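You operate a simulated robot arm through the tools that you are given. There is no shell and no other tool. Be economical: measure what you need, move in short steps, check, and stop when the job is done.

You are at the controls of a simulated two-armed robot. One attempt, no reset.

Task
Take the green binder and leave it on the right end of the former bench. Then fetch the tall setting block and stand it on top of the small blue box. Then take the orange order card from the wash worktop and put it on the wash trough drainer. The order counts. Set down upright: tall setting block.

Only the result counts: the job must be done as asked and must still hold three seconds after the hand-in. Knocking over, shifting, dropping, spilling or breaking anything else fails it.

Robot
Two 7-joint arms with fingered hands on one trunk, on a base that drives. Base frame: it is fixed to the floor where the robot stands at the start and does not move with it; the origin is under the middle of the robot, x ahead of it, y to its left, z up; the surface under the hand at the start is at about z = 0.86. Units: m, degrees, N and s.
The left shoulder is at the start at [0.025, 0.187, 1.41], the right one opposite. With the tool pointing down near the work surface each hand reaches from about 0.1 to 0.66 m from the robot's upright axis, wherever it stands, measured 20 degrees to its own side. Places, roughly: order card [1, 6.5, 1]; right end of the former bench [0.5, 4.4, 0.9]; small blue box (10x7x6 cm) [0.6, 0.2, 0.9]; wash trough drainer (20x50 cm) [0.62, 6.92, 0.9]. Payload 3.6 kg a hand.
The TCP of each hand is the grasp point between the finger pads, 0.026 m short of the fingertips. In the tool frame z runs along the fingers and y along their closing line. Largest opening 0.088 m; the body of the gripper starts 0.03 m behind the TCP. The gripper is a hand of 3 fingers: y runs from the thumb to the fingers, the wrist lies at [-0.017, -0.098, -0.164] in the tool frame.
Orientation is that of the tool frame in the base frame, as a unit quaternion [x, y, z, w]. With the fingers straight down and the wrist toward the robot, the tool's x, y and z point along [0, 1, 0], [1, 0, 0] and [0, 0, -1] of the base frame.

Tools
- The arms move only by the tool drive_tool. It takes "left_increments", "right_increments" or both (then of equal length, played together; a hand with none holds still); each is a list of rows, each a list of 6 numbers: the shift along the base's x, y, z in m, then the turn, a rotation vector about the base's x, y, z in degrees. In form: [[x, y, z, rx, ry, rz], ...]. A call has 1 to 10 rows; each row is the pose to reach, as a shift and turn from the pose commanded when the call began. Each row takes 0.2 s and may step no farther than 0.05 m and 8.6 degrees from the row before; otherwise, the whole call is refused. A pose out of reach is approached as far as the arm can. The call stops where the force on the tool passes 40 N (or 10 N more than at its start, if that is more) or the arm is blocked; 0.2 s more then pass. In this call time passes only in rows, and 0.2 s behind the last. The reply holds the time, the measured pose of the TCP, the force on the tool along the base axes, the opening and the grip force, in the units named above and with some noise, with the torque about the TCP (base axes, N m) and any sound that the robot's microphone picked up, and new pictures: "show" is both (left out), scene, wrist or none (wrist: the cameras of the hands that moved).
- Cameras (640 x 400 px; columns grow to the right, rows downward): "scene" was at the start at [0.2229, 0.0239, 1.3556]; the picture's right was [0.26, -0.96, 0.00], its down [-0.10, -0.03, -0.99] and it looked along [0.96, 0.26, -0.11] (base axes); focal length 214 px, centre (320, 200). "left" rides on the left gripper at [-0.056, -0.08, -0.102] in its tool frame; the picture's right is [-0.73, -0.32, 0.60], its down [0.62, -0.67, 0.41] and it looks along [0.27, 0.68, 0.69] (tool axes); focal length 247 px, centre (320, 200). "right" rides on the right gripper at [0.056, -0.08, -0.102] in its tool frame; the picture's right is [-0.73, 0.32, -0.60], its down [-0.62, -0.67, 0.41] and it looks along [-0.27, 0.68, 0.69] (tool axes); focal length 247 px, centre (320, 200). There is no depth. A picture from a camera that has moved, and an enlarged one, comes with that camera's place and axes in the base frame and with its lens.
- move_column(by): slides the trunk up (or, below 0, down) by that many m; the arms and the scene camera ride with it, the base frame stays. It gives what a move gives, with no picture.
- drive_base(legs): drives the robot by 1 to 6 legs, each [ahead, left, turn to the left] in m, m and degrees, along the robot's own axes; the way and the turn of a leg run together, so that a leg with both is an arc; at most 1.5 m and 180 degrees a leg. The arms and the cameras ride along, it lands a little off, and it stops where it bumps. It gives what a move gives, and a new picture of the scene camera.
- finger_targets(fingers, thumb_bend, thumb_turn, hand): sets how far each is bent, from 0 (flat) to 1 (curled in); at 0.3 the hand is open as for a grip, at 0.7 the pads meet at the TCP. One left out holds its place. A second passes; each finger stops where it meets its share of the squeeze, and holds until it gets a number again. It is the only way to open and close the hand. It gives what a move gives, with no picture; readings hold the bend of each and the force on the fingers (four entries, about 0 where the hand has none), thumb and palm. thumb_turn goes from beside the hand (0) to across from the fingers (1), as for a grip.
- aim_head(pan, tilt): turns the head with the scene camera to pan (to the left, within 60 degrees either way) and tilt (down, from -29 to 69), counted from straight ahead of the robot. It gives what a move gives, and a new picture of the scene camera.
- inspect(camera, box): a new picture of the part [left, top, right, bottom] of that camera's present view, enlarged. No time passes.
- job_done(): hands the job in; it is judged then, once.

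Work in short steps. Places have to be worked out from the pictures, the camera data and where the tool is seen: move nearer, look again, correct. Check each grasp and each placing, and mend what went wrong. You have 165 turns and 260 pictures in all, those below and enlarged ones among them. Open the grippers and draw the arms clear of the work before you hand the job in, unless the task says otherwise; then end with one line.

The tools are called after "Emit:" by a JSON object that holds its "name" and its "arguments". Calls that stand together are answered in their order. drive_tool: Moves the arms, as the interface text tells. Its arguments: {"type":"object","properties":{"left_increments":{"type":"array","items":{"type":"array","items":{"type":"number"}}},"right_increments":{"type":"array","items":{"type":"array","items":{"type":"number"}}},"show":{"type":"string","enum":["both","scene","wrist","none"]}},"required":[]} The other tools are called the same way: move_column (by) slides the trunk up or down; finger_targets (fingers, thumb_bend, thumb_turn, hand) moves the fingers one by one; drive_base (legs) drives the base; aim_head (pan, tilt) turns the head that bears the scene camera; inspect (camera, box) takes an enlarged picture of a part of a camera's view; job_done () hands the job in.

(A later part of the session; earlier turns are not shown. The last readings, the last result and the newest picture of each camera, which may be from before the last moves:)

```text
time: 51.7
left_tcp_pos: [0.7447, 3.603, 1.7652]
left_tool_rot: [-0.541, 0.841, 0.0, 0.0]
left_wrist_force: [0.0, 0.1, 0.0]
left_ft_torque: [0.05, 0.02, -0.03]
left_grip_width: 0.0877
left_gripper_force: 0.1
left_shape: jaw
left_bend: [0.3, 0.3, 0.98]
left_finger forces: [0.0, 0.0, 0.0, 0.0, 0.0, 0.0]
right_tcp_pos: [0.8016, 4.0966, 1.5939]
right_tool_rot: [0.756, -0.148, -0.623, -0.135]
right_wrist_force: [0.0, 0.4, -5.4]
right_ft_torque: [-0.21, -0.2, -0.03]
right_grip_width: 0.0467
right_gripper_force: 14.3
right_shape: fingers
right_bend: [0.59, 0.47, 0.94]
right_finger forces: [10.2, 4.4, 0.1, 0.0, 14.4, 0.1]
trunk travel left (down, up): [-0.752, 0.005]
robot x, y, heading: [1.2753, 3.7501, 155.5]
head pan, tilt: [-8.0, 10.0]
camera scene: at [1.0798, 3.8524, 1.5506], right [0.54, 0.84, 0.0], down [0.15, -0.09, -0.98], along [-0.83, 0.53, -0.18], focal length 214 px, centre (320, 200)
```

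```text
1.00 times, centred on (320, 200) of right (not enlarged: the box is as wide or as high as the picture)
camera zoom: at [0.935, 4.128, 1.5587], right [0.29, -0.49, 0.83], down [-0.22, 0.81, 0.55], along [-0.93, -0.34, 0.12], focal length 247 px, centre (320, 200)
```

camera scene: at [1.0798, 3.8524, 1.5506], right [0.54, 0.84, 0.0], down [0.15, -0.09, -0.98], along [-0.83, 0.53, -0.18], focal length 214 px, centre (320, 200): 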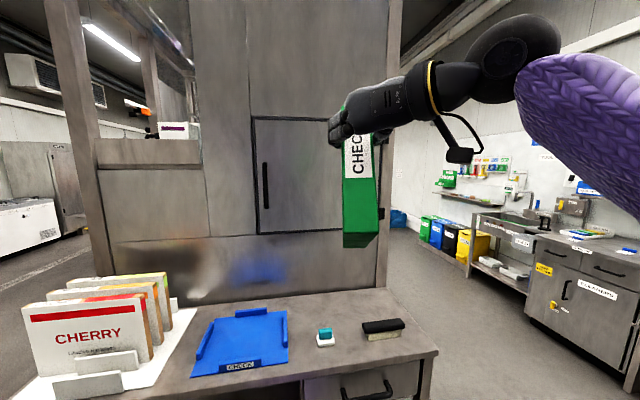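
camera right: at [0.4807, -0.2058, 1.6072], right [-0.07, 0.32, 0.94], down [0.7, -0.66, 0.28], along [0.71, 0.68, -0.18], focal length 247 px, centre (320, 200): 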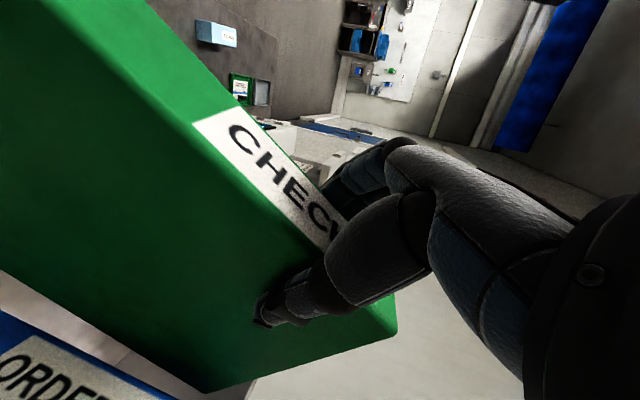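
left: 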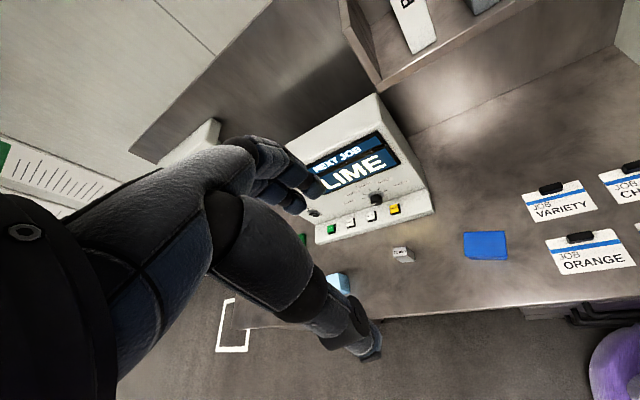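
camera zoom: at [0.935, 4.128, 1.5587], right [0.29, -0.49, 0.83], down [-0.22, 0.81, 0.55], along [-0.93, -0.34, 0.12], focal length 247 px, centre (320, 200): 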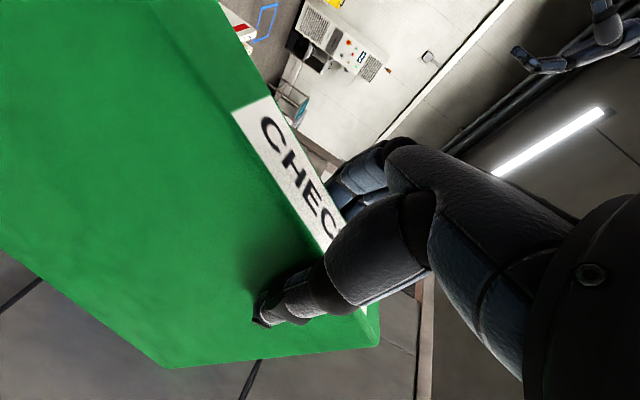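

I'll zoom in on the held binder to judge its remaining tilt.

Emit:
{"name": "inspect", "arguments": {"camera": "scene", "box": [300, 80, 460, 260]}}

```text
2.22 times, centred on (380, 170) of scene
camera zoom: at [1.0798, 3.8524, 1.5506], right [0.54, 0.84, 0.0], down [0.15, -0.09, -0.98], along [-0.83, 0.53, -0.18], focal length 477 px, centre (187, 267)
```

zoom: 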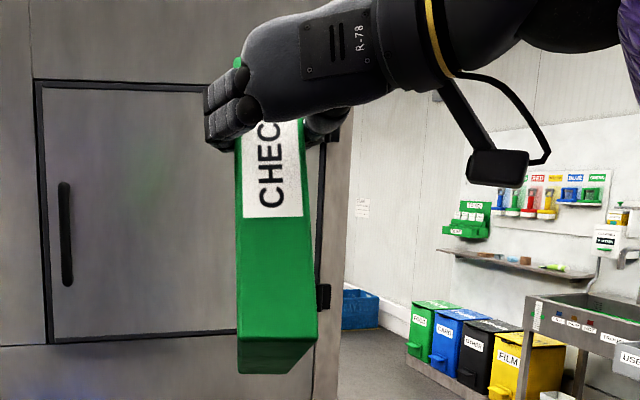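

The spine still tilts about 30° with its bottom toward me. I'll pitch another 17° and drive closer to the bench.

Emit:
{"name": "drive_tool", "arguments": {"right_increments": [[0, 0, 0, 3.5, 7.7, 0], [0, 0, 0, 7.1, 15.5, 0], [0, 0, 0, 9.5, 20.8, 0]], "show": "none"}}

Emit:
{"name": "drive_base", "arguments": {"legs": [[0.26, -0.05, 0]]}}

Emit:
{"name": "aim_head", "arguments": {"pan": -15, "tilt": 35}}

```text
time: 52.5
left_tcp_pos: [0.7458, 3.6025, 1.7659]
left_tool_rot: [-0.541, 0.841, 0.001, 0.001]
left_wrist_force: [0.1, 1.1, 0.2]
left_ft_torque: [0.04, 0.01, 0.0]
left_grip_width: 0.0878
left_gripper_force: 0.1
left_shape: jaw
left_bend: [0.3, 0.3, 0.98]
left_finger forces: [0.0, 0.0, 0.2, 0.0, 0.0, 0.0]
right_tcp_pos: [0.8009, 4.0959, 1.5938]
right_tool_rot: [-0.616, 0.117, 0.761, 0.168]
right_wrist_force: [0.3, -0.3, -6.2]
right_ft_torque: [-0.16, -0.27, 0.0]
right_grip_width: 0.0465
right_gripper_force: 14.7
right_shape: fingers
right_bend: [0.59, 0.47, 0.94]
right_finger forces: [9.9, 5.2, 0.0, 0.1, 15.4, 0.0]
trunk travel left (down, up): [-0.752, 0.005]
robot x, y, heading: [1.2756, 3.7477, 155.6]
head pan, tilt: [-8.0, 10.0]
```

```text
time: 54.4
left_tcp_pos: [0.5277, 3.7582, 1.766]
left_tool_rot: [-0.539, 0.842, 0.001, -0.001]
left_wrist_force: [0.2, 0.1, -0.7]
left_ft_torque: [-0.04, -0.01, 0.02]
left_grip_width: 0.0879
left_gripper_force: 0.0
left_shape: jaw
left_bend: [0.3, 0.3, 0.98]
left_finger forces: [0.0, 0.1, 0.0, 0.0, 0.0, 0.0]
right_tcp_pos: [0.5872, 4.2502, 1.5944]
right_tool_rot: [-0.616, 0.119, 0.76, 0.17]
right_wrist_force: [0.1, -0.3, -4.5]
right_ft_torque: [-0.15, -0.22, 0.0]
right_grip_width: 0.0464
right_gripper_force: 15.3
right_shape: fingers
right_bend: [0.59, 0.47, 0.94]
right_finger forces: [10.1, 5.2, 0.0, 0.1, 15.6, 0.0]
trunk travel left (down, up): [-0.752, 0.005]
robot x, y, heading: [1.0569, 3.9004, 155.2]
head pan, tilt: [-8.0, 10.0]
camera scene: at [0.8638, 4.0064, 1.5509], right [0.54, 0.84, 0.0], down [0.15, -0.09, -0.98], along [-0.83, 0.53, -0.17], focal length 214 px, centre (320, 200)
```

scene: 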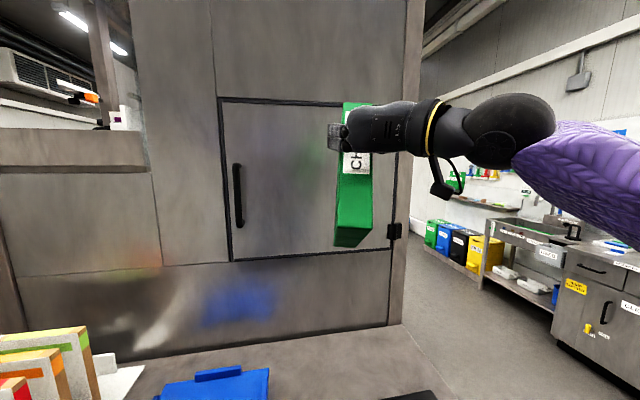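

```text
time: 55.3
left_tcp_pos: [0.5267, 3.7596, 1.7654]
left_tool_rot: [-0.539, 0.842, 0.001, -0.001]
left_wrist_force: [0.2, -0.1, 0.2]
left_ft_torque: [0.03, 0.01, 0.02]
left_grip_width: 0.0877
left_gripper_force: 0.0
left_shape: jaw
left_bend: [0.3, 0.3, 0.98]
left_finger forces: [0.0, 0.1, 0.1, 0.0, 0.1, 0.0]
right_tcp_pos: [0.5847, 4.2512, 1.5932]
right_tool_rot: [-0.616, 0.119, 0.76, 0.169]
right_wrist_force: [0.5, -0.2, -5.5]
right_ft_torque: [-0.17, -0.21, -0.02]
right_grip_width: 0.0464
right_gripper_force: 15.1
right_shape: fingers
right_bend: [0.59, 0.47, 0.94]
right_finger forces: [10.1, 5.2, 0.0, 0.0, 15.6, 0.1]
trunk travel left (down, up): [-0.752, 0.005]
robot x, y, heading: [1.0575, 3.8978, 155.2]
head pan, tilt: [-15.0, 35.0]
camera scene: at [0.8731, 4.0133, 1.5106], right [0.64, 0.77, 0.0], down [0.44, -0.37, -0.82], along [-0.63, 0.52, -0.57], focal length 214 px, centre (320, 200)
```

scene: 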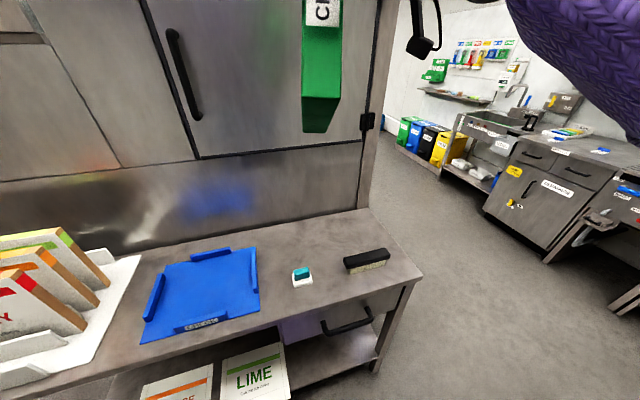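

Triangulation puts the bench top at about z = 0.88. The free strip centre is about [0.46, 4.37], so the TCP should end near [0.50, 4.35, 1.045]. I'll shift sideways and forward now, then lower with the column.

Emit:
{"name": "drive_tool", "arguments": {"right_increments": [[-0.02, 0.025, 0, 0, 0, 0], [-0.042, 0.05, 0, 0, 0, 0], [-0.063, 0.075, 0, 0, 0, 0], [-0.084, 0.099, 0, 0, 0, 0]], "show": "none"}}

Emit:
{"name": "move_column", "arguments": {"by": -0.38}}

Emit:
{"name": "aim_head", "arguments": {"pan": -20, "tilt": 25}}

```text
time: 56.3
left_tcp_pos: [0.5255, 3.7596, 1.7673]
left_tool_rot: [-0.54, 0.842, -0.002, 0.001]
left_wrist_force: [0.6, -0.1, -0.2]
left_ft_torque: [-0.01, 0.0, 0.03]
left_grip_width: 0.0876
left_gripper_force: 0.1
left_shape: jaw
left_bend: [0.3, 0.3, 0.98]
left_finger forces: [0.1, 0.0, 0.0, 0.0, 0.0, 0.0]
right_tcp_pos: [0.5004, 4.3506, 1.5914]
right_tool_rot: [-0.618, 0.119, 0.759, 0.169]
right_wrist_force: [-0.9, 0.0, -4.4]
right_ft_torque: [-0.16, -0.17, 0.0]
right_grip_width: 0.0462
right_gripper_force: 15.0
right_shape: fingers
right_bend: [0.59, 0.47, 0.94]
right_finger forces: [9.4, 5.5, 0.0, 0.0, 15.1, 0.0]
trunk travel left (down, up): [-0.752, 0.005]
robot x, y, heading: [1.0623, 3.9022, 155.4]
head pan, tilt: [-15.0, 35.0]
```

```text
time: 60.0
left_tcp_pos: [0.5282, 3.7595, 1.385]
left_tool_rot: [-0.539, 0.842, 0.0, 0.0]
left_wrist_force: [-0.6, 0.2, 0.3]
left_ft_torque: [0.0, -0.03, -0.02]
left_grip_width: 0.0876
left_gripper_force: 0.0
left_shape: jaw
left_bend: [0.3, 0.3, 0.98]
left_finger forces: [0.0, 0.1, 0.0, 0.1, 0.0, 0.1]
right_tcp_pos: [0.5013, 4.3511, 1.2139]
right_tool_rot: [-0.616, 0.119, 0.76, 0.169]
right_wrist_force: [0.7, 0.2, -5.4]
right_ft_torque: [-0.16, -0.21, -0.03]
right_grip_width: 0.0463
right_gripper_force: 14.9
right_shape: fingers
right_bend: [0.59, 0.47, 0.94]
right_finger forces: [9.4, 5.7, 0.0, 0.0, 15.4, 0.1]
trunk travel left (down, up): [-0.372, 0.385]
robot x, y, heading: [1.0623, 3.9019, 155.5]
head pan, tilt: [-15.0, 35.0]
```

```text
time: 60.7
left_tcp_pos: [0.5267, 3.76, 1.3856]
left_tool_rot: [-0.54, 0.842, 0.0, 0.0]
left_wrist_force: [0.7, -0.1, -0.1]
left_ft_torque: [0.0, 0.01, 0.02]
left_grip_width: 0.0878
left_gripper_force: 0.1
left_shape: jaw
left_bend: [0.3, 0.3, 0.98]
left_finger forces: [0.0, 0.0, 0.0, 0.0, 0.0, 0.1]
right_tcp_pos: [0.5007, 4.3503, 1.2134]
right_tool_rot: [-0.616, 0.118, 0.76, 0.169]
right_wrist_force: [0.3, -0.1, -6.0]
right_ft_torque: [-0.16, -0.19, -0.03]
right_grip_width: 0.0459
right_gripper_force: 15.3
right_shape: fingers
right_bend: [0.59, 0.47, 0.94]
right_finger forces: [9.4, 5.6, 0.0, 0.1, 15.3, 0.0]
trunk travel left (down, up): [-0.372, 0.385]
robot x, y, heading: [1.0597, 3.9027, 155.5]
head pan, tilt: [-20.0, 25.0]
camera scene: at [0.8603, 4.0288, 1.1363], right [0.7, 0.71, 0.0], down [0.3, -0.3, -0.91], along [-0.64, 0.64, -0.42], focal length 214 px, centre (320, 200)
```

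scene: 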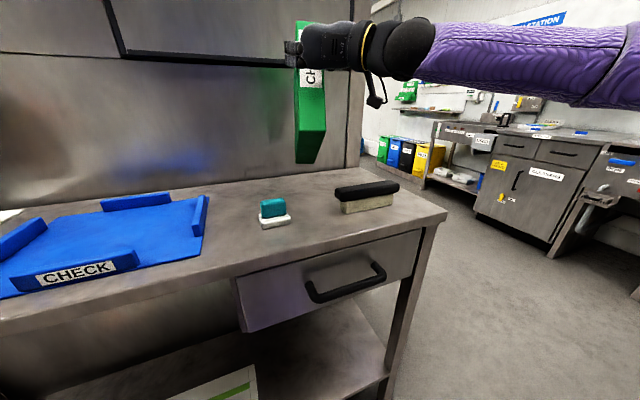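

The alignment looks good, above and behind the gap between the stopper and the brush. I'll lower another 0.09 m with the column and check.

Emit:
{"name": "move_column", "arguments": {"by": -0.09}}

Emit:
{"name": "aim_head", "arguments": {"pan": -25, "tilt": 20}}

```text
time: 62.0
left_tcp_pos: [0.5288, 3.7585, 1.2972]
left_tool_rot: [-0.539, 0.842, 0.0, -0.001]
left_wrist_force: [0.1, 0.3, -0.9]
left_ft_torque: [-0.01, -0.04, 0.0]
left_grip_width: 0.0879
left_gripper_force: 0.0
left_shape: jaw
left_bend: [0.3, 0.3, 0.98]
left_finger forces: [0.0, 0.0, 0.1, 0.1, 0.0, 0.1]
right_tcp_pos: [0.5026, 4.3485, 1.1276]
right_tool_rot: [-0.614, 0.118, 0.762, 0.167]
right_wrist_force: [1.7, -3.5, 8.0]
right_ft_torque: [-0.16, 0.15, 0.06]
right_grip_width: 0.0464
right_gripper_force: 16.0
right_shape: fingers
right_bend: [0.59, 0.47, 0.95]
right_finger forces: [9.8, 7.3, 0.0, 0.1, 14.6, 0.0]
trunk travel left (down, up): [-0.282, 0.475]
robot x, y, heading: [1.0609, 3.9015, 155.3]
head pan, tilt: [-20.0, 25.0]
```

```text
time: 62.6
left_tcp_pos: [0.5297, 3.7563, 1.2969]
left_tool_rot: [-0.539, 0.842, 0.0, 0.0]
left_wrist_force: [0.2, 0.6, -0.5]
left_ft_torque: [0.03, 0.01, -0.03]
left_grip_width: 0.0876
left_gripper_force: 0.2
left_shape: jaw
left_bend: [0.3, 0.3, 0.98]
left_finger forces: [0.0, 0.0, 0.1, 0.0, 0.0, 0.0]
right_tcp_pos: [0.5025, 4.3488, 1.1264]
right_tool_rot: [-0.614, 0.118, 0.762, 0.169]
right_wrist_force: [2.2, -4.2, 13.0]
right_ft_torque: [-0.14, 0.2, 0.09]
right_grip_width: 0.0467
right_gripper_force: 16.3
right_shape: fingers
right_bend: [0.59, 0.47, 0.96]
right_finger forces: [10.8, 7.2, 0.0, 0.1, 14.6, 0.0]
trunk travel left (down, up): [-0.282, 0.475]
robot x, y, heading: [1.061, 3.8969, 155.5]
head pan, tilt: [-25.0, 20.0]
camera scene: at [0.8551, 4.0389, 1.048], right [0.76, 0.65, 0.0], down [0.22, -0.26, -0.94], along [-0.61, 0.72, -0.34], focal length 214 px, centre (320, 200)
```

scene: 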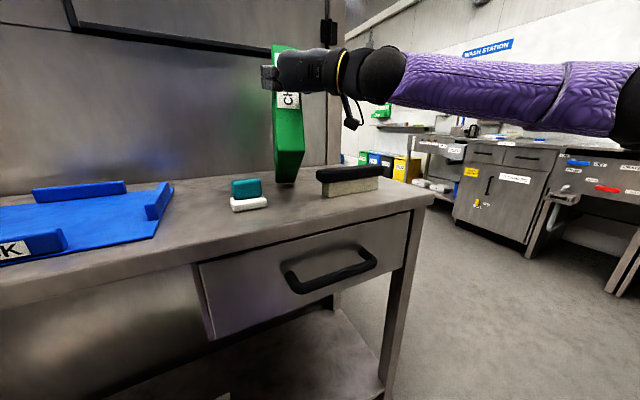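

The rear-bottom edge is touching early because the binder still pitches. I'll lift slightly, pitch the hand another 17°, and look again.

Emit:
{"name": "drive_tool", "arguments": {"right_increments": [[0, 0, 0.02, 0, 0, 0], [0, 0, 0.02, 3.5, 7.7, 0], [0, 0, 0.02, 7.0, 15.4, 0], [0, 0, 0.02, 8.7, 19.1, 0]], "show": "both"}}

```text
time: 63.6
left_tcp_pos: [0.5265, 3.7595, 1.2959]
left_tool_rot: [-0.539, 0.842, 0.0, -0.001]
left_wrist_force: [-1.3, -0.1, 0.1]
left_ft_torque: [0.0, 0.0, -0.04]
left_grip_width: 0.0876
left_gripper_force: 0.1
left_shape: jaw
left_bend: [0.3, 0.3, 0.98]
left_finger forces: [0.0, 0.0, 0.1, 0.0, 0.0, 0.1]
right_tcp_pos: [0.5005, 4.3502, 1.1416]
right_tool_rot: [-0.468, 0.087, 0.858, 0.194]
right_wrist_force: [1.0, -0.3, -5.6]
right_ft_torque: [-0.22, -0.35, -0.02]
right_grip_width: 0.046
right_gripper_force: 15.9
right_shape: fingers
right_bend: [0.59, 0.48, 0.94]
right_finger forces: [10.7, 5.6, 0.1, 0.0, 15.4, 0.1]
trunk travel left (down, up): [-0.282, 0.475]
robot x, y, heading: [1.0618, 3.9025, 155.4]
head pan, tilt: [-25.0, 20.0]
camera scene: at [0.8535, 4.0406, 1.0473], right [0.76, 0.65, 0.0], down [0.22, -0.26, -0.94], along [-0.61, 0.72, -0.34], focal length 214 px, centre (320, 200)
camera right: at [0.5853, 4.4047, 1.0411], right [0.69, -0.67, 0.28], down [0.26, 0.58, 0.77], along [-0.68, -0.45, 0.58], focal length 247 px, centre (320, 200)
```

scene: 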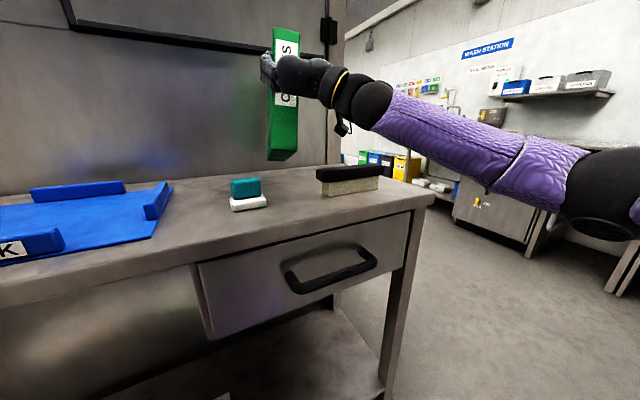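
right: 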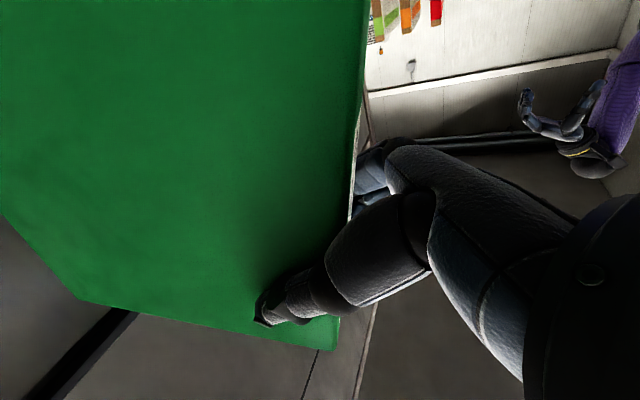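

The binder looks nearly level now. I'll lower it gently with the arm and watch the force.

Emit:
{"name": "drive_tool", "arguments": {"right_increments": [[0, 0, -0.015, 0, 0, 0], [0, 0, -0.03, 0, 0, 0], [0, 0, -0.04, 0, 0, 0]], "show": "scene"}}

Emit:
{"name": "inspect", "arguments": {"camera": "scene", "box": [200, 20, 440, 220]}}

```text
time: 64.4
left_tcp_pos: [0.5262, 3.7591, 1.2961]
left_tool_rot: [-0.539, 0.842, 0.0, 0.0]
left_wrist_force: [0.4, 0.9, 0.4]
left_ft_torque: [-0.01, -0.02, 0.0]
left_grip_width: 0.0882
left_gripper_force: 0.1
left_shape: jaw
left_bend: [0.3, 0.3, 0.98]
left_finger forces: [0.0, 0.1, 0.1, 0.0, 0.0, 0.0]
right_tcp_pos: [0.5022, 4.3505, 1.1021]
right_tool_rot: [-0.467, 0.087, 0.858, 0.194]
right_wrist_force: [-0.4, -0.2, -5.7]
right_ft_torque: [-0.18, -0.3, 0.01]
right_grip_width: 0.0465
right_gripper_force: 16.5
right_shape: fingers
right_bend: [0.59, 0.48, 0.94]
right_finger forces: [10.7, 5.5, 0.1, 0.1, 15.7, 0.0]
trunk travel left (down, up): [-0.282, 0.475]
robot x, y, heading: [1.0616, 3.9018, 155.1]
head pan, tilt: [-25.0, 20.0]
camera scene: at [0.8534, 4.0405, 1.0473], right [0.76, 0.65, 0.0], down [0.22, -0.26, -0.94], along [-0.61, 0.72, -0.34], focal length 214 px, centre (320, 200)
```

scene: 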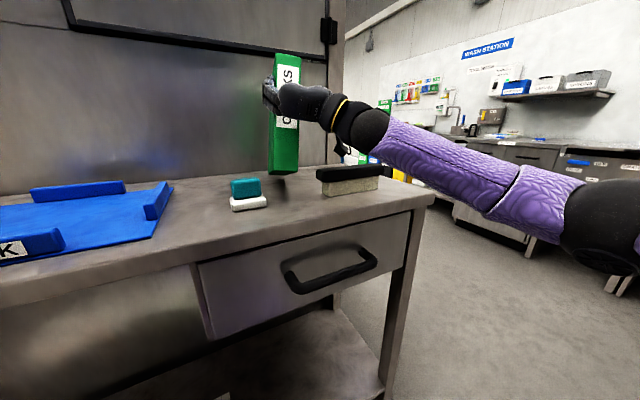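

```text
2.00 times, centred on (320, 120) of scene
camera zoom: at [0.8534, 4.0405, 1.0473], right [0.76, 0.65, 0.0], down [0.22, -0.26, -0.94], along [-0.61, 0.72, -0.34], focal length 429 px, centre (320, 360)
```

zoom: 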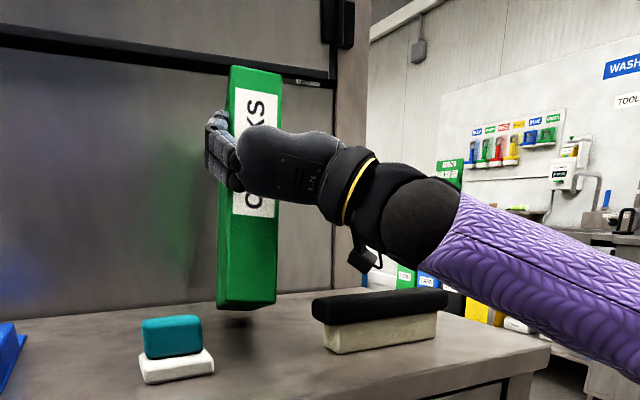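

The cable box hanging off the wrist is above the brush and could hit it when I lower. I'll pull the hand 7.5 cm toward me first, so the box clears the brush and the binder still fits on the bench.

Emit:
{"name": "drive_tool", "arguments": {"right_increments": [[0.022, -0.01, 0.005, 0, 0, 0], [0.045, -0.021, 0.005, 0, 0, 0], [0.068, -0.031, 0.005, 0, 0, 0]], "show": "scene"}}

Emit:
{"name": "aim_head", "arguments": {"pan": -25, "tilt": 35}}

```text
time: 65.2
left_tcp_pos: [0.5272, 3.76, 1.2965]
left_tool_rot: [-0.539, 0.842, -0.001, -0.001]
left_wrist_force: [0.2, 0.3, -0.4]
left_ft_torque: [0.02, 0.03, -0.01]
left_grip_width: 0.0879
left_gripper_force: 0.0
left_shape: jaw
left_bend: [0.3, 0.3, 0.98]
left_finger forces: [0.0, 0.0, 0.0, 0.0, 0.0, 0.0]
right_tcp_pos: [0.5702, 4.3185, 1.1093]
right_tool_rot: [-0.467, 0.088, 0.859, 0.192]
right_wrist_force: [0.2, 0.2, -5.4]
right_ft_torque: [-0.15, -0.27, 0.03]
right_grip_width: 0.046
right_gripper_force: 15.8
right_shape: fingers
right_bend: [0.59, 0.47, 0.94]
right_finger forces: [10.8, 5.5, 0.1, 0.0, 15.8, 0.0]
trunk travel left (down, up): [-0.282, 0.475]
robot x, y, heading: [1.064, 3.903, 155.1]
head pan, tilt: [-25.0, 20.0]
camera scene: at [0.854, 4.0405, 1.0474], right [0.76, 0.65, 0.0], down [0.22, -0.26, -0.94], along [-0.61, 0.72, -0.34], focal length 214 px, centre (320, 200)
```

scene: 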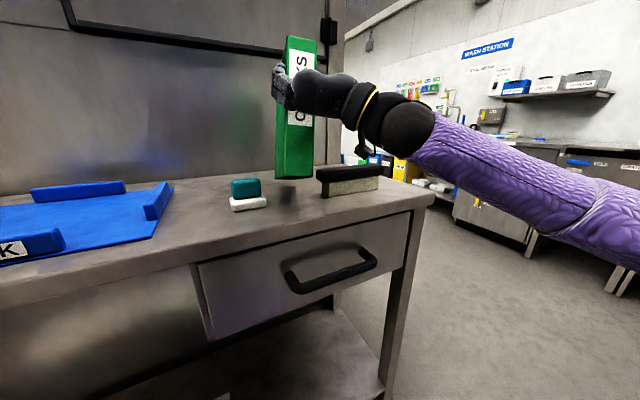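

```text
time: 66.0
left_tcp_pos: [0.5267, 3.759, 1.2959]
left_tool_rot: [-0.54, 0.842, 0.001, 0.0]
left_wrist_force: [0.6, -0.1, 0.2]
left_ft_torque: [0.0, 0.0, -0.01]
left_grip_width: 0.0878
left_gripper_force: 0.0
left_shape: jaw
left_bend: [0.3, 0.3, 0.98]
left_finger forces: [0.0, 0.0, 0.0, 0.0, 0.1, 0.0]
right_tcp_pos: [0.5682, 4.3197, 1.1089]
right_tool_rot: [-0.468, 0.086, 0.858, 0.193]
right_wrist_force: [0.2, -0.7, -5.8]
right_ft_torque: [-0.2, -0.31, 0.01]
right_grip_width: 0.0463
right_gripper_force: 16.4
right_shape: fingers
right_bend: [0.59, 0.47, 0.94]
right_finger forces: [11.1, 5.6, 0.1, 0.0, 15.8, 0.0]
trunk travel left (down, up): [-0.282, 0.475]
robot x, y, heading: [1.0592, 3.8996, 155.4]
head pan, tilt: [-25.0, 35.0]
camera scene: at [0.8569, 4.0367, 1.0235], right [0.76, 0.65, 0.0], down [0.37, -0.44, -0.82], along [-0.53, 0.62, -0.57], focal length 214 px, centre (320, 200)
```

scene: 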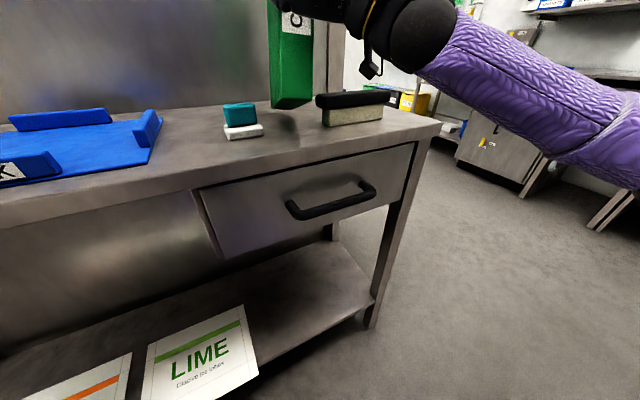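

The binder bottom is nearer the stopper than the brush, so I'll nudge it 1.2 cm right and lower in small steps.

Emit:
{"name": "drive_tool", "arguments": {"right_increments": [[0.005, 0.011, 0, 0, 0, 0], [0.005, 0.011, -0.015, 0, 0, 0], [0.005, 0.011, -0.03, 0, 0, 0], [0.005, 0.011, -0.04, 0, 0, 0]], "show": "scene"}}

```text
time: 67.0
left_tcp_pos: [0.5277, 3.7588, 1.2966]
left_tool_rot: [-0.54, 0.842, 0.0, 0.0]
left_wrist_force: [0.3, -0.1, 0.3]
left_ft_torque: [-0.01, -0.01, 0.0]
left_grip_width: 0.0876
left_gripper_force: 0.0
left_shape: jaw
left_bend: [0.3, 0.3, 0.98]
left_finger forces: [0.0, 0.1, 0.0, 0.0, 0.0, 0.0]
right_tcp_pos: [0.5747, 4.3296, 1.0683]
right_tool_rot: [-0.466, 0.087, 0.859, 0.193]
right_wrist_force: [1.8, -1.0, -0.4]
right_ft_torque: [0.13, 0.16, 0.03]
right_grip_width: 0.0463
right_gripper_force: 16.2
right_shape: fingers
right_bend: [0.59, 0.47, 0.96]
right_finger forces: [7.4, 9.1, 0.0, 0.0, 16.2, 0.0]
trunk travel left (down, up): [-0.282, 0.475]
robot x, y, heading: [1.058, 3.9043, 155.1]
head pan, tilt: [-25.0, 35.0]
camera scene: at [0.8573, 4.0362, 1.0236], right [0.76, 0.65, 0.0], down [0.37, -0.44, -0.82], along [-0.53, 0.62, -0.57], focal length 214 px, centre (320, 200)
```

scene: 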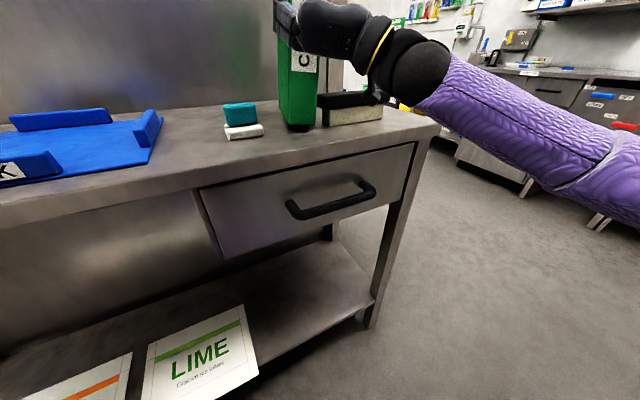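

The rear edge is touching (load down by 5 N). I'll zoom to check how close the cable box is to the brush.

Emit:
{"name": "inspect", "arguments": {"camera": "scene", "box": [240, 0, 440, 170]}}

```text
2.35 times, centred on (340, 85) of scene
camera zoom: at [0.8573, 4.0362, 1.0236], right [0.76, 0.65, 0.0], down [0.37, -0.44, -0.82], along [-0.53, 0.62, -0.57], focal length 505 px, centre (273, 471)
```

zoom: 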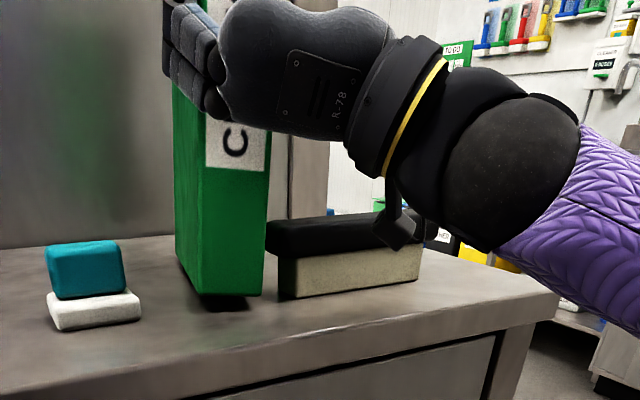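

Only a small gap is left under the front edge, and the cable box is close to the brush, so I'll go no lower. I'll release gradually here.

Emit:
{"name": "finger_targets", "arguments": {"hand": "right", "fingers": 0.54, "thumb_bend": 0.43}}

Emit:
{"name": "inspect", "arguments": {"camera": "scene", "box": [240, 0, 440, 170]}}

```text
time: 68.0
left_tcp_pos: [0.5277, 3.7594, 1.2945]
left_tool_rot: [-0.539, 0.842, 0.0, -0.001]
left_wrist_force: [-0.5, 0.0, -1.1]
left_ft_torque: [0.02, 0.0, 0.03]
left_grip_width: 0.0876
left_gripper_force: 0.0
left_shape: jaw
left_bend: [0.3, 0.3, 0.98]
left_finger forces: [0.0, 0.1, 0.0, 0.0, 0.0, 0.1]
right_tcp_pos: [0.5747, 4.3296, 1.0684]
right_tool_rot: [-0.468, 0.087, 0.858, 0.194]
right_wrist_force: [1.8, -0.4, -2.5]
right_ft_torque: [0.01, -0.03, 0.07]
right_grip_width: 0.0509
right_gripper_force: 2.0
right_shape: fingers
right_bend: [0.53, 0.42, 0.97]
right_finger forces: [0.5, 1.3, 0.0, 0.0, 2.0, 0.0]
trunk travel left (down, up): [-0.282, 0.475]
robot x, y, heading: [1.0598, 3.9007, 155.4]
head pan, tilt: [-25.0, 35.0]
```

```text
2.35 times, centred on (340, 85) of scene
camera zoom: at [0.8571, 4.0364, 1.0235], right [0.76, 0.65, 0.0], down [0.37, -0.44, -0.82], along [-0.53, 0.62, -0.57], focal length 505 px, centre (273, 471)
```

zoom: 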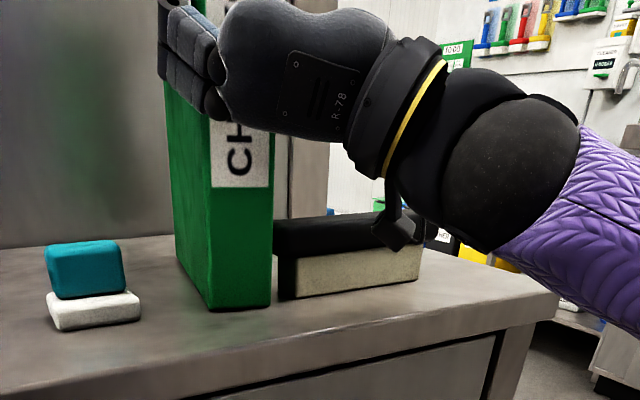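

The binder has settled flat and upright. I'll open fully and pull straight back toward me.

Emit:
{"name": "finger_targets", "arguments": {"hand": "right", "fingers": 0.3, "thumb_bend": 0.3}}

Emit:
{"name": "drive_tool", "arguments": {"right_increments": [[0.018, -0.008, 0, 0, 0, 0], [0.036, -0.017, 0, 0, 0, 0], [0.064, -0.029, 0, 0, 0, 0], [0.1, -0.046, 0, 0, 0, 0], [0.136, -0.062, 0, 0, 0, 0]], "show": "scene"}}

```text
time: 69.0
left_tcp_pos: [0.5277, 3.7592, 1.2955]
left_tool_rot: [-0.54, 0.842, 0.0, 0.0]
left_wrist_force: [0.3, 0.1, -0.8]
left_ft_torque: [-0.02, 0.0, 0.01]
left_grip_width: 0.0878
left_gripper_force: 0.1
left_shape: jaw
left_bend: [0.3, 0.3, 0.98]
left_finger forces: [0.1, 0.0, 0.0, 0.0, 0.0, 0.0]
right_tcp_pos: [0.5741, 4.3299, 1.0686]
right_tool_rot: [-0.467, 0.086, 0.858, 0.194]
right_wrist_force: [-0.7, 0.2, 0.9]
right_ft_torque: [0.0, 0.02, -0.01]
right_grip_width: 0.0879
right_gripper_force: 0.0
right_shape: fingers
right_bend: [0.3, 0.3, 0.97]
right_finger forces: [0.1, 0.0, 0.1, 0.0, 0.0, 0.0]
trunk travel left (down, up): [-0.282, 0.475]
robot x, y, heading: [1.0572, 3.9057, 155.5]
head pan, tilt: [-25.0, 35.0]
```

```text
time: 70.2
left_tcp_pos: [0.5286, 3.7592, 1.2953]
left_tool_rot: [-0.539, 0.842, 0.001, 0.0]
left_wrist_force: [-0.2, -1.2, -0.1]
left_ft_torque: [-0.02, 0.02, 0.0]
left_grip_width: 0.0879
left_gripper_force: 0.1
left_shape: jaw
left_bend: [0.3, 0.3, 0.98]
left_finger forces: [0.0, 0.1, 0.0, 0.1, 0.1, 0.0]
right_tcp_pos: [0.7119, 4.2701, 1.0692]
right_tool_rot: [-0.467, 0.087, 0.858, 0.193]
right_wrist_force: [0.5, -0.5, -0.1]
right_ft_torque: [-0.01, 0.02, -0.02]
right_grip_width: 0.088
right_gripper_force: 0.1
right_shape: fingers
right_bend: [0.3, 0.3, 0.97]
right_finger forces: [0.1, 0.0, 0.0, 0.0, 0.0, 0.0]
trunk travel left (down, up): [-0.282, 0.475]
robot x, y, heading: [1.0603, 3.9016, 155.4]
head pan, tilt: [-25.0, 35.0]
camera scene: at [0.8576, 4.0361, 1.0238], right [0.76, 0.65, 0.0], down [0.37, -0.44, -0.82], along [-0.53, 0.62, -0.57], focal length 214 px, centre (320, 200)
```

scene: 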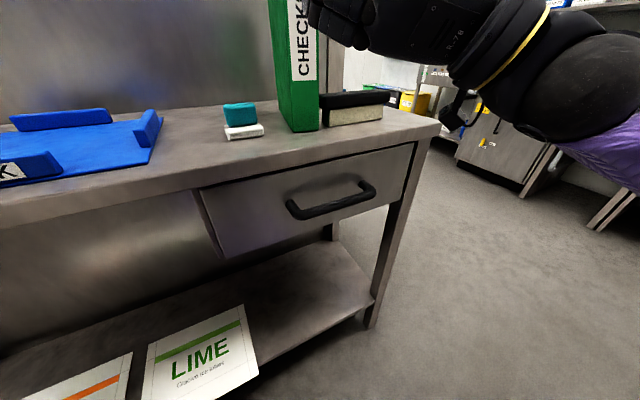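

The binder stands and nothing else moved. I'll back off, raise the right hand clear, and head back to the main bench.

Emit:
{"name": "drive_base", "arguments": {"legs": [[-0.35, 0, 0], [0, 1.5, 0], [0, 0, -155.4]]}}

Emit:
{"name": "aim_head", "arguments": {"pan": 0, "tilt": 20}}

```text
time: 85.9
left_tcp_pos: [1.1581, 2.7336, 1.2966]
left_tool_rot: [0.702, 0.713, 0.0, 0.0]
left_wrist_force: [-0.2, -0.5, 0.1]
left_ft_torque: [0.01, 0.04, 0.01]
left_grip_width: 0.0879
left_gripper_force: 0.0
left_shape: jaw
left_bend: [0.3, 0.3, 0.98]
left_finger forces: [0.0, 0.0, 0.1, 0.0, 0.0, 0.0]
right_tcp_pos: [1.211, 2.1934, 1.0691]
right_tool_rot: [-0.019, 0.474, 0.002, 0.88]
right_wrist_force: [-0.5, 0.2, -0.3]
right_ft_torque: [-0.01, 0.01, 0.01]
right_grip_width: 0.0879
right_gripper_force: 0.1
right_shape: fingers
right_bend: [0.3, 0.3, 0.97]
right_finger forces: [0.1, 0.0, 0.1, 0.0, 0.1, 0.0]
trunk travel left (down, up): [-0.282, 0.475]
robot x, y, heading: [0.7434, 2.3763, 0.8]
head pan, tilt: [-25.0, 35.0]
camera scene: at [0.9813, 2.3401, 1.0236], right [-0.41, -0.91, 0.0], down [-0.52, 0.23, -0.82], along [0.75, -0.33, -0.57], focal length 214 px, centre (320, 200)
```

scene: 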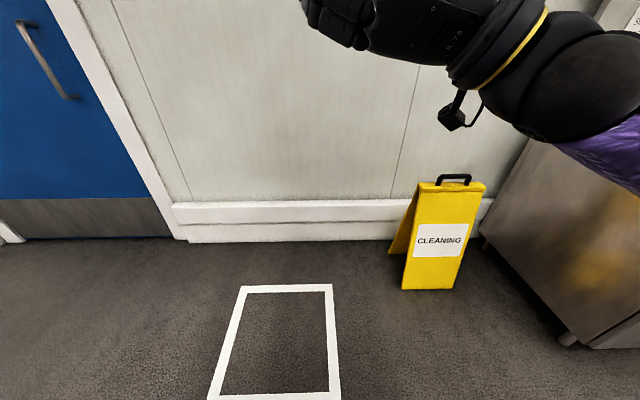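

```text
time: 86.8
left_tcp_pos: [1.1584, 2.7332, 1.297]
left_tool_rot: [0.701, 0.713, 0.0, 0.0]
left_wrist_force: [0.0, 0.6, 0.0]
left_ft_torque: [-0.02, 0.01, 0.03]
left_grip_width: 0.0878
left_gripper_force: 0.1
left_shape: jaw
left_bend: [0.3, 0.3, 0.98]
left_finger forces: [0.0, 0.1, 0.1, 0.1, 0.0, 0.0]
right_tcp_pos: [1.2114, 2.1936, 1.0698]
right_tool_rot: [-0.018, 0.474, 0.002, 0.88]
right_wrist_force: [-0.3, -1.1, -0.9]
right_ft_torque: [0.01, 0.02, 0.01]
right_grip_width: 0.088
right_gripper_force: 0.0
right_shape: fingers
right_bend: [0.3, 0.3, 0.97]
right_finger forces: [0.0, 0.0, 0.1, 0.0, 0.0, 0.0]
trunk travel left (down, up): [-0.282, 0.475]
robot x, y, heading: [0.7423, 2.3749, 1.0]
head pan, tilt: [0.0, 20.0]
camera scene: at [0.994, 2.3775, 1.0474], right [0.01, -1.0, 0.0], down [-0.34, 0.0, -0.94], along [0.94, 0.01, -0.34], focal length 214 px, centre (320, 200)
```

scene: 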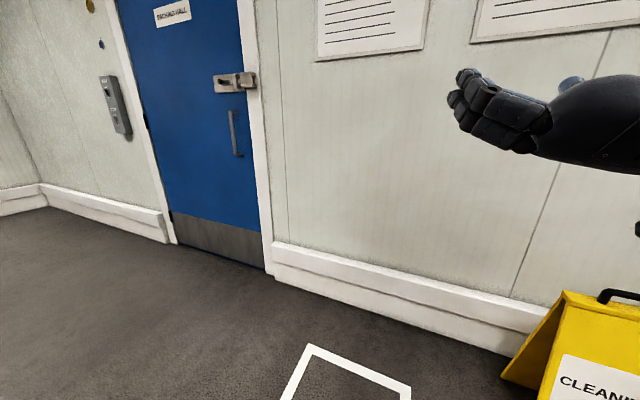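

There's a cleaning sign near the wall, so I'll back away in x first, then sidestep along to the main bench. I'll raise the right hand on the way.

Emit:
{"name": "drive_tool", "arguments": {"right_increments": [[-0.02, -0.01, 0.04, 0, 8, 0], [-0.04, -0.02, 0.08, 0, 16, 0], [-0.06, -0.03, 0.12, 0, 24, 0], [-0.08, -0.04, 0.16, 0, 32, 0], [-0.1, -0.05, 0.2, 0, 40, 0], [-0.12, -0.06, 0.24, 0, 48, 0]], "show": "none"}}

Emit:
{"name": "drive_base", "arguments": {"legs": [[-1.1, 0, -1.0], [0, -1.5, 0], [0, -0.73, 0]]}}

Emit:
{"name": "aim_head", "arguments": {"pan": 10, "tilt": 25}}

```text
time: 88.2
left_tcp_pos: [1.1585, 2.7345, 1.2955]
left_tool_rot: [0.702, 0.712, 0.0, 0.0]
left_wrist_force: [-0.3, -1.1, -0.2]
left_ft_torque: [0.02, -0.01, 0.01]
left_grip_width: 0.0878
left_gripper_force: 0.1
left_shape: jaw
left_bend: [0.3, 0.3, 0.98]
left_finger forces: [0.0, 0.0, 0.1, 0.0, 0.1, 0.1]
right_tcp_pos: [1.0904, 2.1316, 1.3106]
right_tool_rot: [-0.017, 0.791, 0.008, 0.611]
right_wrist_force: [-1.0, 0.0, 0.3]
right_ft_torque: [0.04, 0.01, -0.04]
right_grip_width: 0.0881
right_gripper_force: 0.1
right_shape: fingers
right_bend: [0.3, 0.3, 0.98]
right_finger forces: [0.0, 0.0, 0.0, 0.0, 0.0, 0.2]
right hand out of reach, approached as far as the arm can: row 1, 2, 3, 4, 5
trunk travel left (down, up): [-0.282, 0.475]
robot x, y, heading: [0.7418, 2.3732, 1.0]
head pan, tilt: [0.0, 20.0]
```

```text
time: 104.4
left_tcp_pos: [0.1199, 0.5032, 1.2959]
left_tool_rot: [0.691, 0.723, -0.001, 0.0]
left_wrist_force: [0.2, -0.4, 0.2]
left_ft_torque: [0.04, 0.0, 0.0]
left_grip_width: 0.0877
left_gripper_force: 0.0
left_shape: jaw
left_bend: [0.3, 0.3, 0.98]
left_finger forces: [0.0, 0.0, 0.1, 0.0, 0.0, 0.0]
right_tcp_pos: [0.0732, -0.1015, 1.31]
right_tool_rot: [-0.027, 0.791, 0.018, 0.611]
right_wrist_force: [0.3, -0.2, 0.1]
right_ft_torque: [0.0, 0.01, 0.01]
right_grip_width: 0.0881
right_gripper_force: 0.1
right_shape: fingers
right_bend: [0.3, 0.3, 0.98]
right_finger forces: [0.0, 0.0, 0.0, 0.1, 0.0, 0.0]
trunk travel left (down, up): [-0.282, 0.475]
robot x, y, heading: [-0.2848, 0.1311, 2.8]
head pan, tilt: [0.0, 20.0]
camera scene: at [-0.0327, 0.1423, 1.0474], right [0.05, -1.0, 0.0], down [-0.34, -0.02, -0.94], along [0.94, 0.04, -0.34], focal length 214 px, centre (320, 200)
```

scene: 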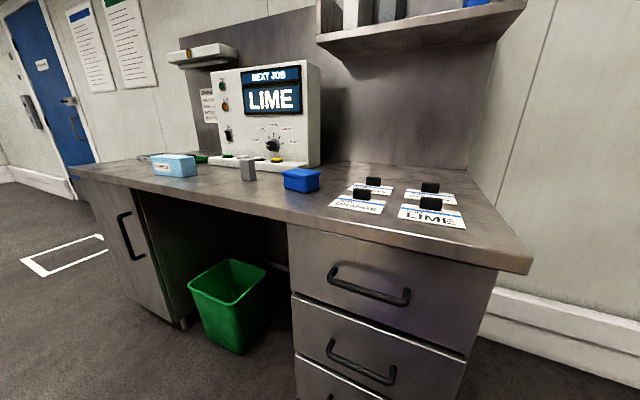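

```text
time: 105.1
left_tcp_pos: [0.1194, 0.5035, 1.2961]
left_tool_rot: [0.691, 0.723, 0.001, 0.001]
left_wrist_force: [0.2, -0.1, 0.1]
left_ft_torque: [0.04, 0.02, -0.01]
left_grip_width: 0.0881
left_gripper_force: 0.1
left_shape: jaw
left_bend: [0.3, 0.3, 0.98]
left_finger forces: [0.0, 0.0, 0.0, 0.0, 0.0, 0.1]
right_tcp_pos: [0.0724, -0.1012, 1.3102]
right_tool_rot: [-0.029, 0.791, 0.018, 0.61]
right_wrist_force: [0.1, 0.1, 0.2]
right_ft_torque: [0.02, 0.02, 0.02]
right_grip_width: 0.088
right_gripper_force: 0.1
right_shape: fingers
right_bend: [0.3, 0.3, 0.98]
right_finger forces: [0.1, 0.0, 0.1, 0.0, 0.0, 0.0]
trunk travel left (down, up): [-0.282, 0.475]
robot x, y, heading: [-0.2864, 0.132, 2.7]
head pan, tilt: [10.0, 25.0]
camera scene: at [-0.0358, 0.1585, 1.0394], right [0.22, -0.98, 0.0], down [-0.41, -0.09, -0.91], along [0.88, 0.2, -0.42], focal length 214 px, centre (320, 200)
```

scene: 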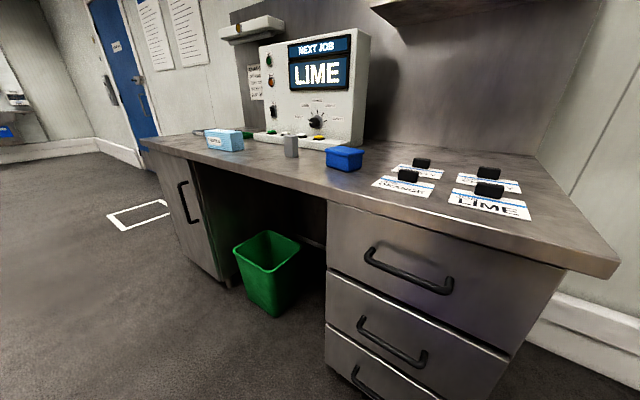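

I'm in front of the bench. I'll drive ahead to x ≈ -0.01 and straighten up, then look at the block and the box.

Emit:
{"name": "drive_base", "arguments": {"legs": [[0.275, 0.03, -2.7]]}}

Emit:
{"name": "aim_head", "arguments": {"pan": 20, "tilt": 25}}

```text
time: 107.1
left_tcp_pos: [0.4133, 0.5223, 1.2957]
left_tool_rot: [0.707, 0.707, 0.0, 0.0]
left_wrist_force: [-0.6, 0.0, -0.7]
left_ft_torque: [0.02, -0.02, -0.01]
left_grip_width: 0.0877
left_gripper_force: 0.0
left_shape: jaw
left_bend: [0.3, 0.3, 0.98]
left_finger forces: [0.0, 0.0, 0.1, 0.0, 0.0, 0.0]
right_tcp_pos: [0.3398, -0.0795, 1.3111]
right_tool_rot: [-0.01, 0.792, 0.004, 0.611]
right_wrist_force: [-0.1, 0.0, 0.2]
right_ft_torque: [-0.03, 0.03, -0.04]
right_grip_width: 0.0879
right_gripper_force: 0.0
right_shape: fingers
right_bend: [0.3, 0.3, 0.98]
right_finger forces: [0.0, 0.2, 0.0, 0.0, 0.1, 0.0]
trunk travel left (down, up): [-0.282, 0.475]
robot x, y, heading: [-0.0101, 0.167, -0.1]
head pan, tilt: [10.0, 25.0]
camera scene: at [0.2419, 0.1838, 1.0391], right [0.17, -0.98, 0.0], down [-0.42, -0.07, -0.91], along [0.89, 0.16, -0.42], focal length 214 px, centre (320, 200)
```

scene: 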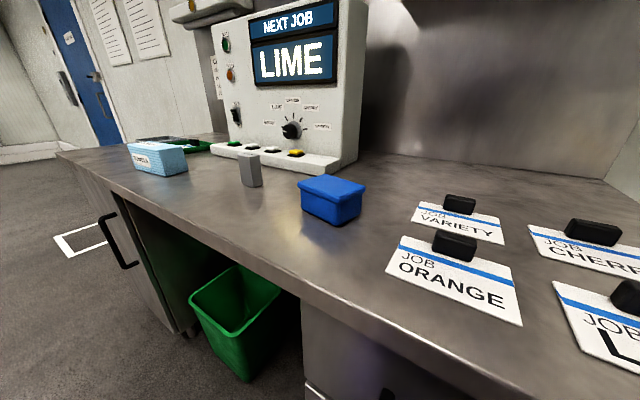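

```text
time: 107.8
left_tcp_pos: [0.4114, 0.5212, 1.2967]
left_tool_rot: [0.707, 0.707, 0.0, 0.0]
left_wrist_force: [0.5, -0.6, 0.3]
left_ft_torque: [0.0, 0.01, 0.0]
left_grip_width: 0.088
left_gripper_force: 0.1
left_shape: jaw
left_bend: [0.3, 0.3, 0.98]
left_finger forces: [0.1, 0.1, 0.0, 0.0, 0.0, 0.0]
right_tcp_pos: [0.3375, -0.0804, 1.3093]
right_tool_rot: [-0.011, 0.791, 0.004, 0.611]
right_wrist_force: [0.7, 0.1, 0.0]
right_ft_torque: [-0.03, 0.02, -0.04]
right_grip_width: 0.088
right_gripper_force: 0.0
right_shape: fingers
right_bend: [0.3, 0.3, 0.98]
right_finger forces: [0.0, 0.1, 0.0, 0.1, 0.0, 0.1]
trunk travel left (down, up): [-0.282, 0.475]
robot x, y, heading: [-0.0135, 0.1676, 0.1]
head pan, tilt: [20.0, 25.0]
camera scene: at [0.2368, 0.1992, 1.0394], right [0.34, -0.94, 0.0], down [-0.4, -0.14, -0.91], along [0.85, 0.31, -0.42], focal length 214 px, centre (320, 200)
```

scene: 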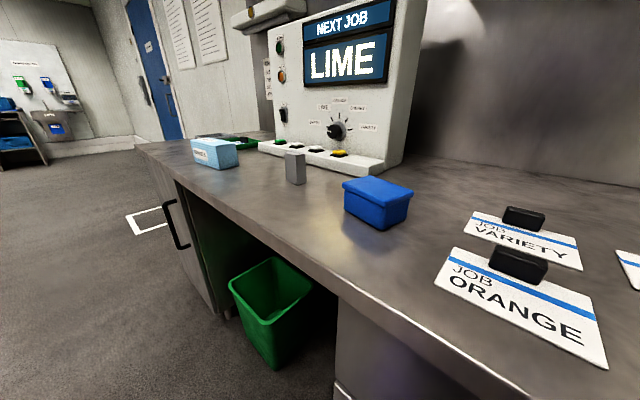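

Triangulated: the block is at about [0.67, 0.415] with its top at 0.932, 29×44 mm, long axis at about 57°. The box is at about [0.567, 0.222] with its long axis nearly parallel to the block's. I'll turn the left hand by -29° and move it above and short of the block.

Emit:
{"name": "drive_tool", "arguments": {"left_increments": [[0.03, -0.015, -0.02, 0, 0, -7], [0.06, -0.03, -0.05, 0, 0, -14], [0.1, -0.045, -0.07, 0, 0, -21], [0.14, -0.06, -0.09, 0, 0, -29], [0.18, -0.08, -0.11, 0, 0, -29], [0.21, -0.1, -0.13, 0, 0, -29], [0.23, -0.11, -0.16, 0, 0, -29]], "show": "both"}}

```text
time: 109.4
left_tcp_pos: [0.6419, 0.4114, 1.137]
left_tool_rot: [0.862, 0.508, 0.0, 0.001]
left_wrist_force: [0.9, -0.4, 1.1]
left_ft_torque: [0.0, -0.01, 0.01]
left_grip_width: 0.0878
left_gripper_force: 0.0
left_shape: jaw
left_bend: [0.3, 0.3, 0.98]
left_finger forces: [0.1, 0.1, 0.0, 0.0, 0.0, 0.1]
right_tcp_pos: [0.3379, -0.0802, 1.3102]
right_tool_rot: [-0.011, 0.793, 0.005, 0.61]
right_wrist_force: [-0.7, 0.0, 0.6]
right_ft_torque: [0.02, 0.01, 0.0]
right_grip_width: 0.0881
right_gripper_force: 0.1
right_shape: fingers
right_bend: [0.3, 0.3, 0.98]
right_finger forces: [0.1, 0.0, 0.0, 0.0, 0.0, 0.1]
trunk travel left (down, up): [-0.282, 0.475]
robot x, y, heading: [-0.0064, 0.1668, -0.1]
head pan, tilt: [20.0, 25.0]
camera scene: at [0.2373, 0.1993, 1.0392], right [0.34, -0.94, 0.0], down [-0.4, -0.14, -0.91], along [0.85, 0.31, -0.42], focal length 214 px, centre (320, 200)
camera left: at [0.5465, 0.4005, 1.2391], right [-0.63, -0.49, -0.6], down [-0.28, 0.87, -0.41], along [0.72, -0.09, -0.69], focal length 247 px, centre (320, 200)
```

scene: 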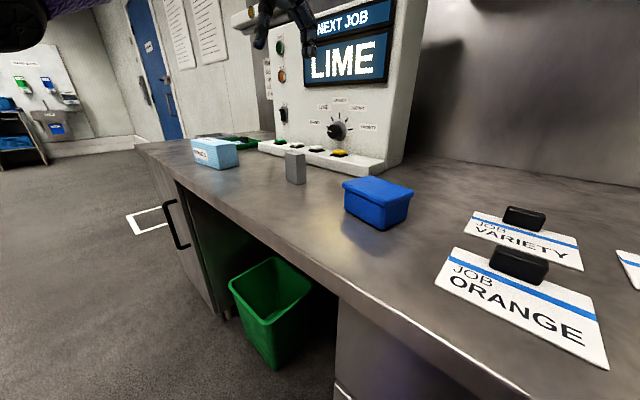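
left: 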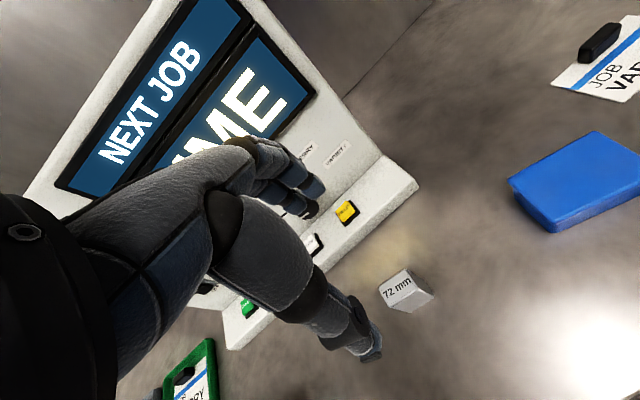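

I'll zoom the left wrist camera on the block and the box for precise corners.

Emit:
{"name": "inspect", "arguments": {"camera": "left", "box": [360, 250, 460, 330]}}

Emit:
{"name": "inspect", "arguments": {"camera": "left", "box": [480, 100, 640, 260]}}

```text
5.00 times, centred on (410, 290) of left
camera zoom: at [0.5465, 0.4005, 1.2391], right [-0.63, -0.49, -0.6], down [-0.28, 0.87, -0.41], along [0.72, -0.09, -0.69], focal length 1235 px, centre (-130, -250)
```

zoom: 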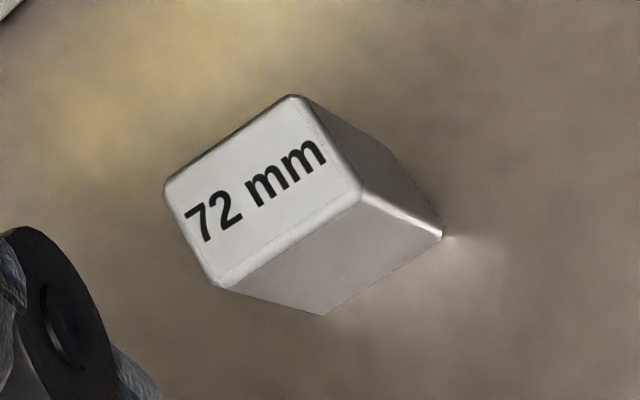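

```text
2.50 times, centred on (560, 180) of left
camera zoom: at [0.5465, 0.4005, 1.2391], right [-0.63, -0.49, -0.6], down [-0.28, 0.87, -0.41], along [0.72, -0.09, -0.69], focal length 617 px, centre (-280, 250)
```

zoom: 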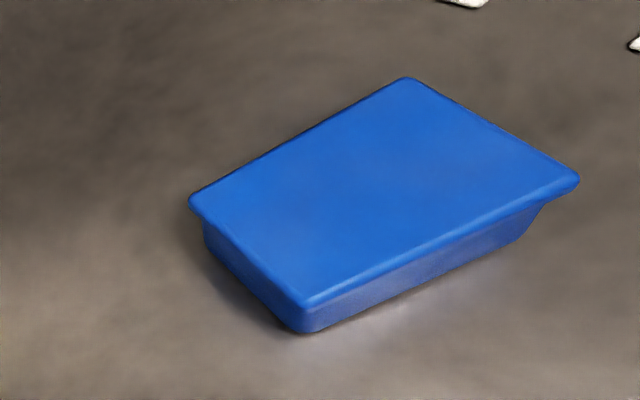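

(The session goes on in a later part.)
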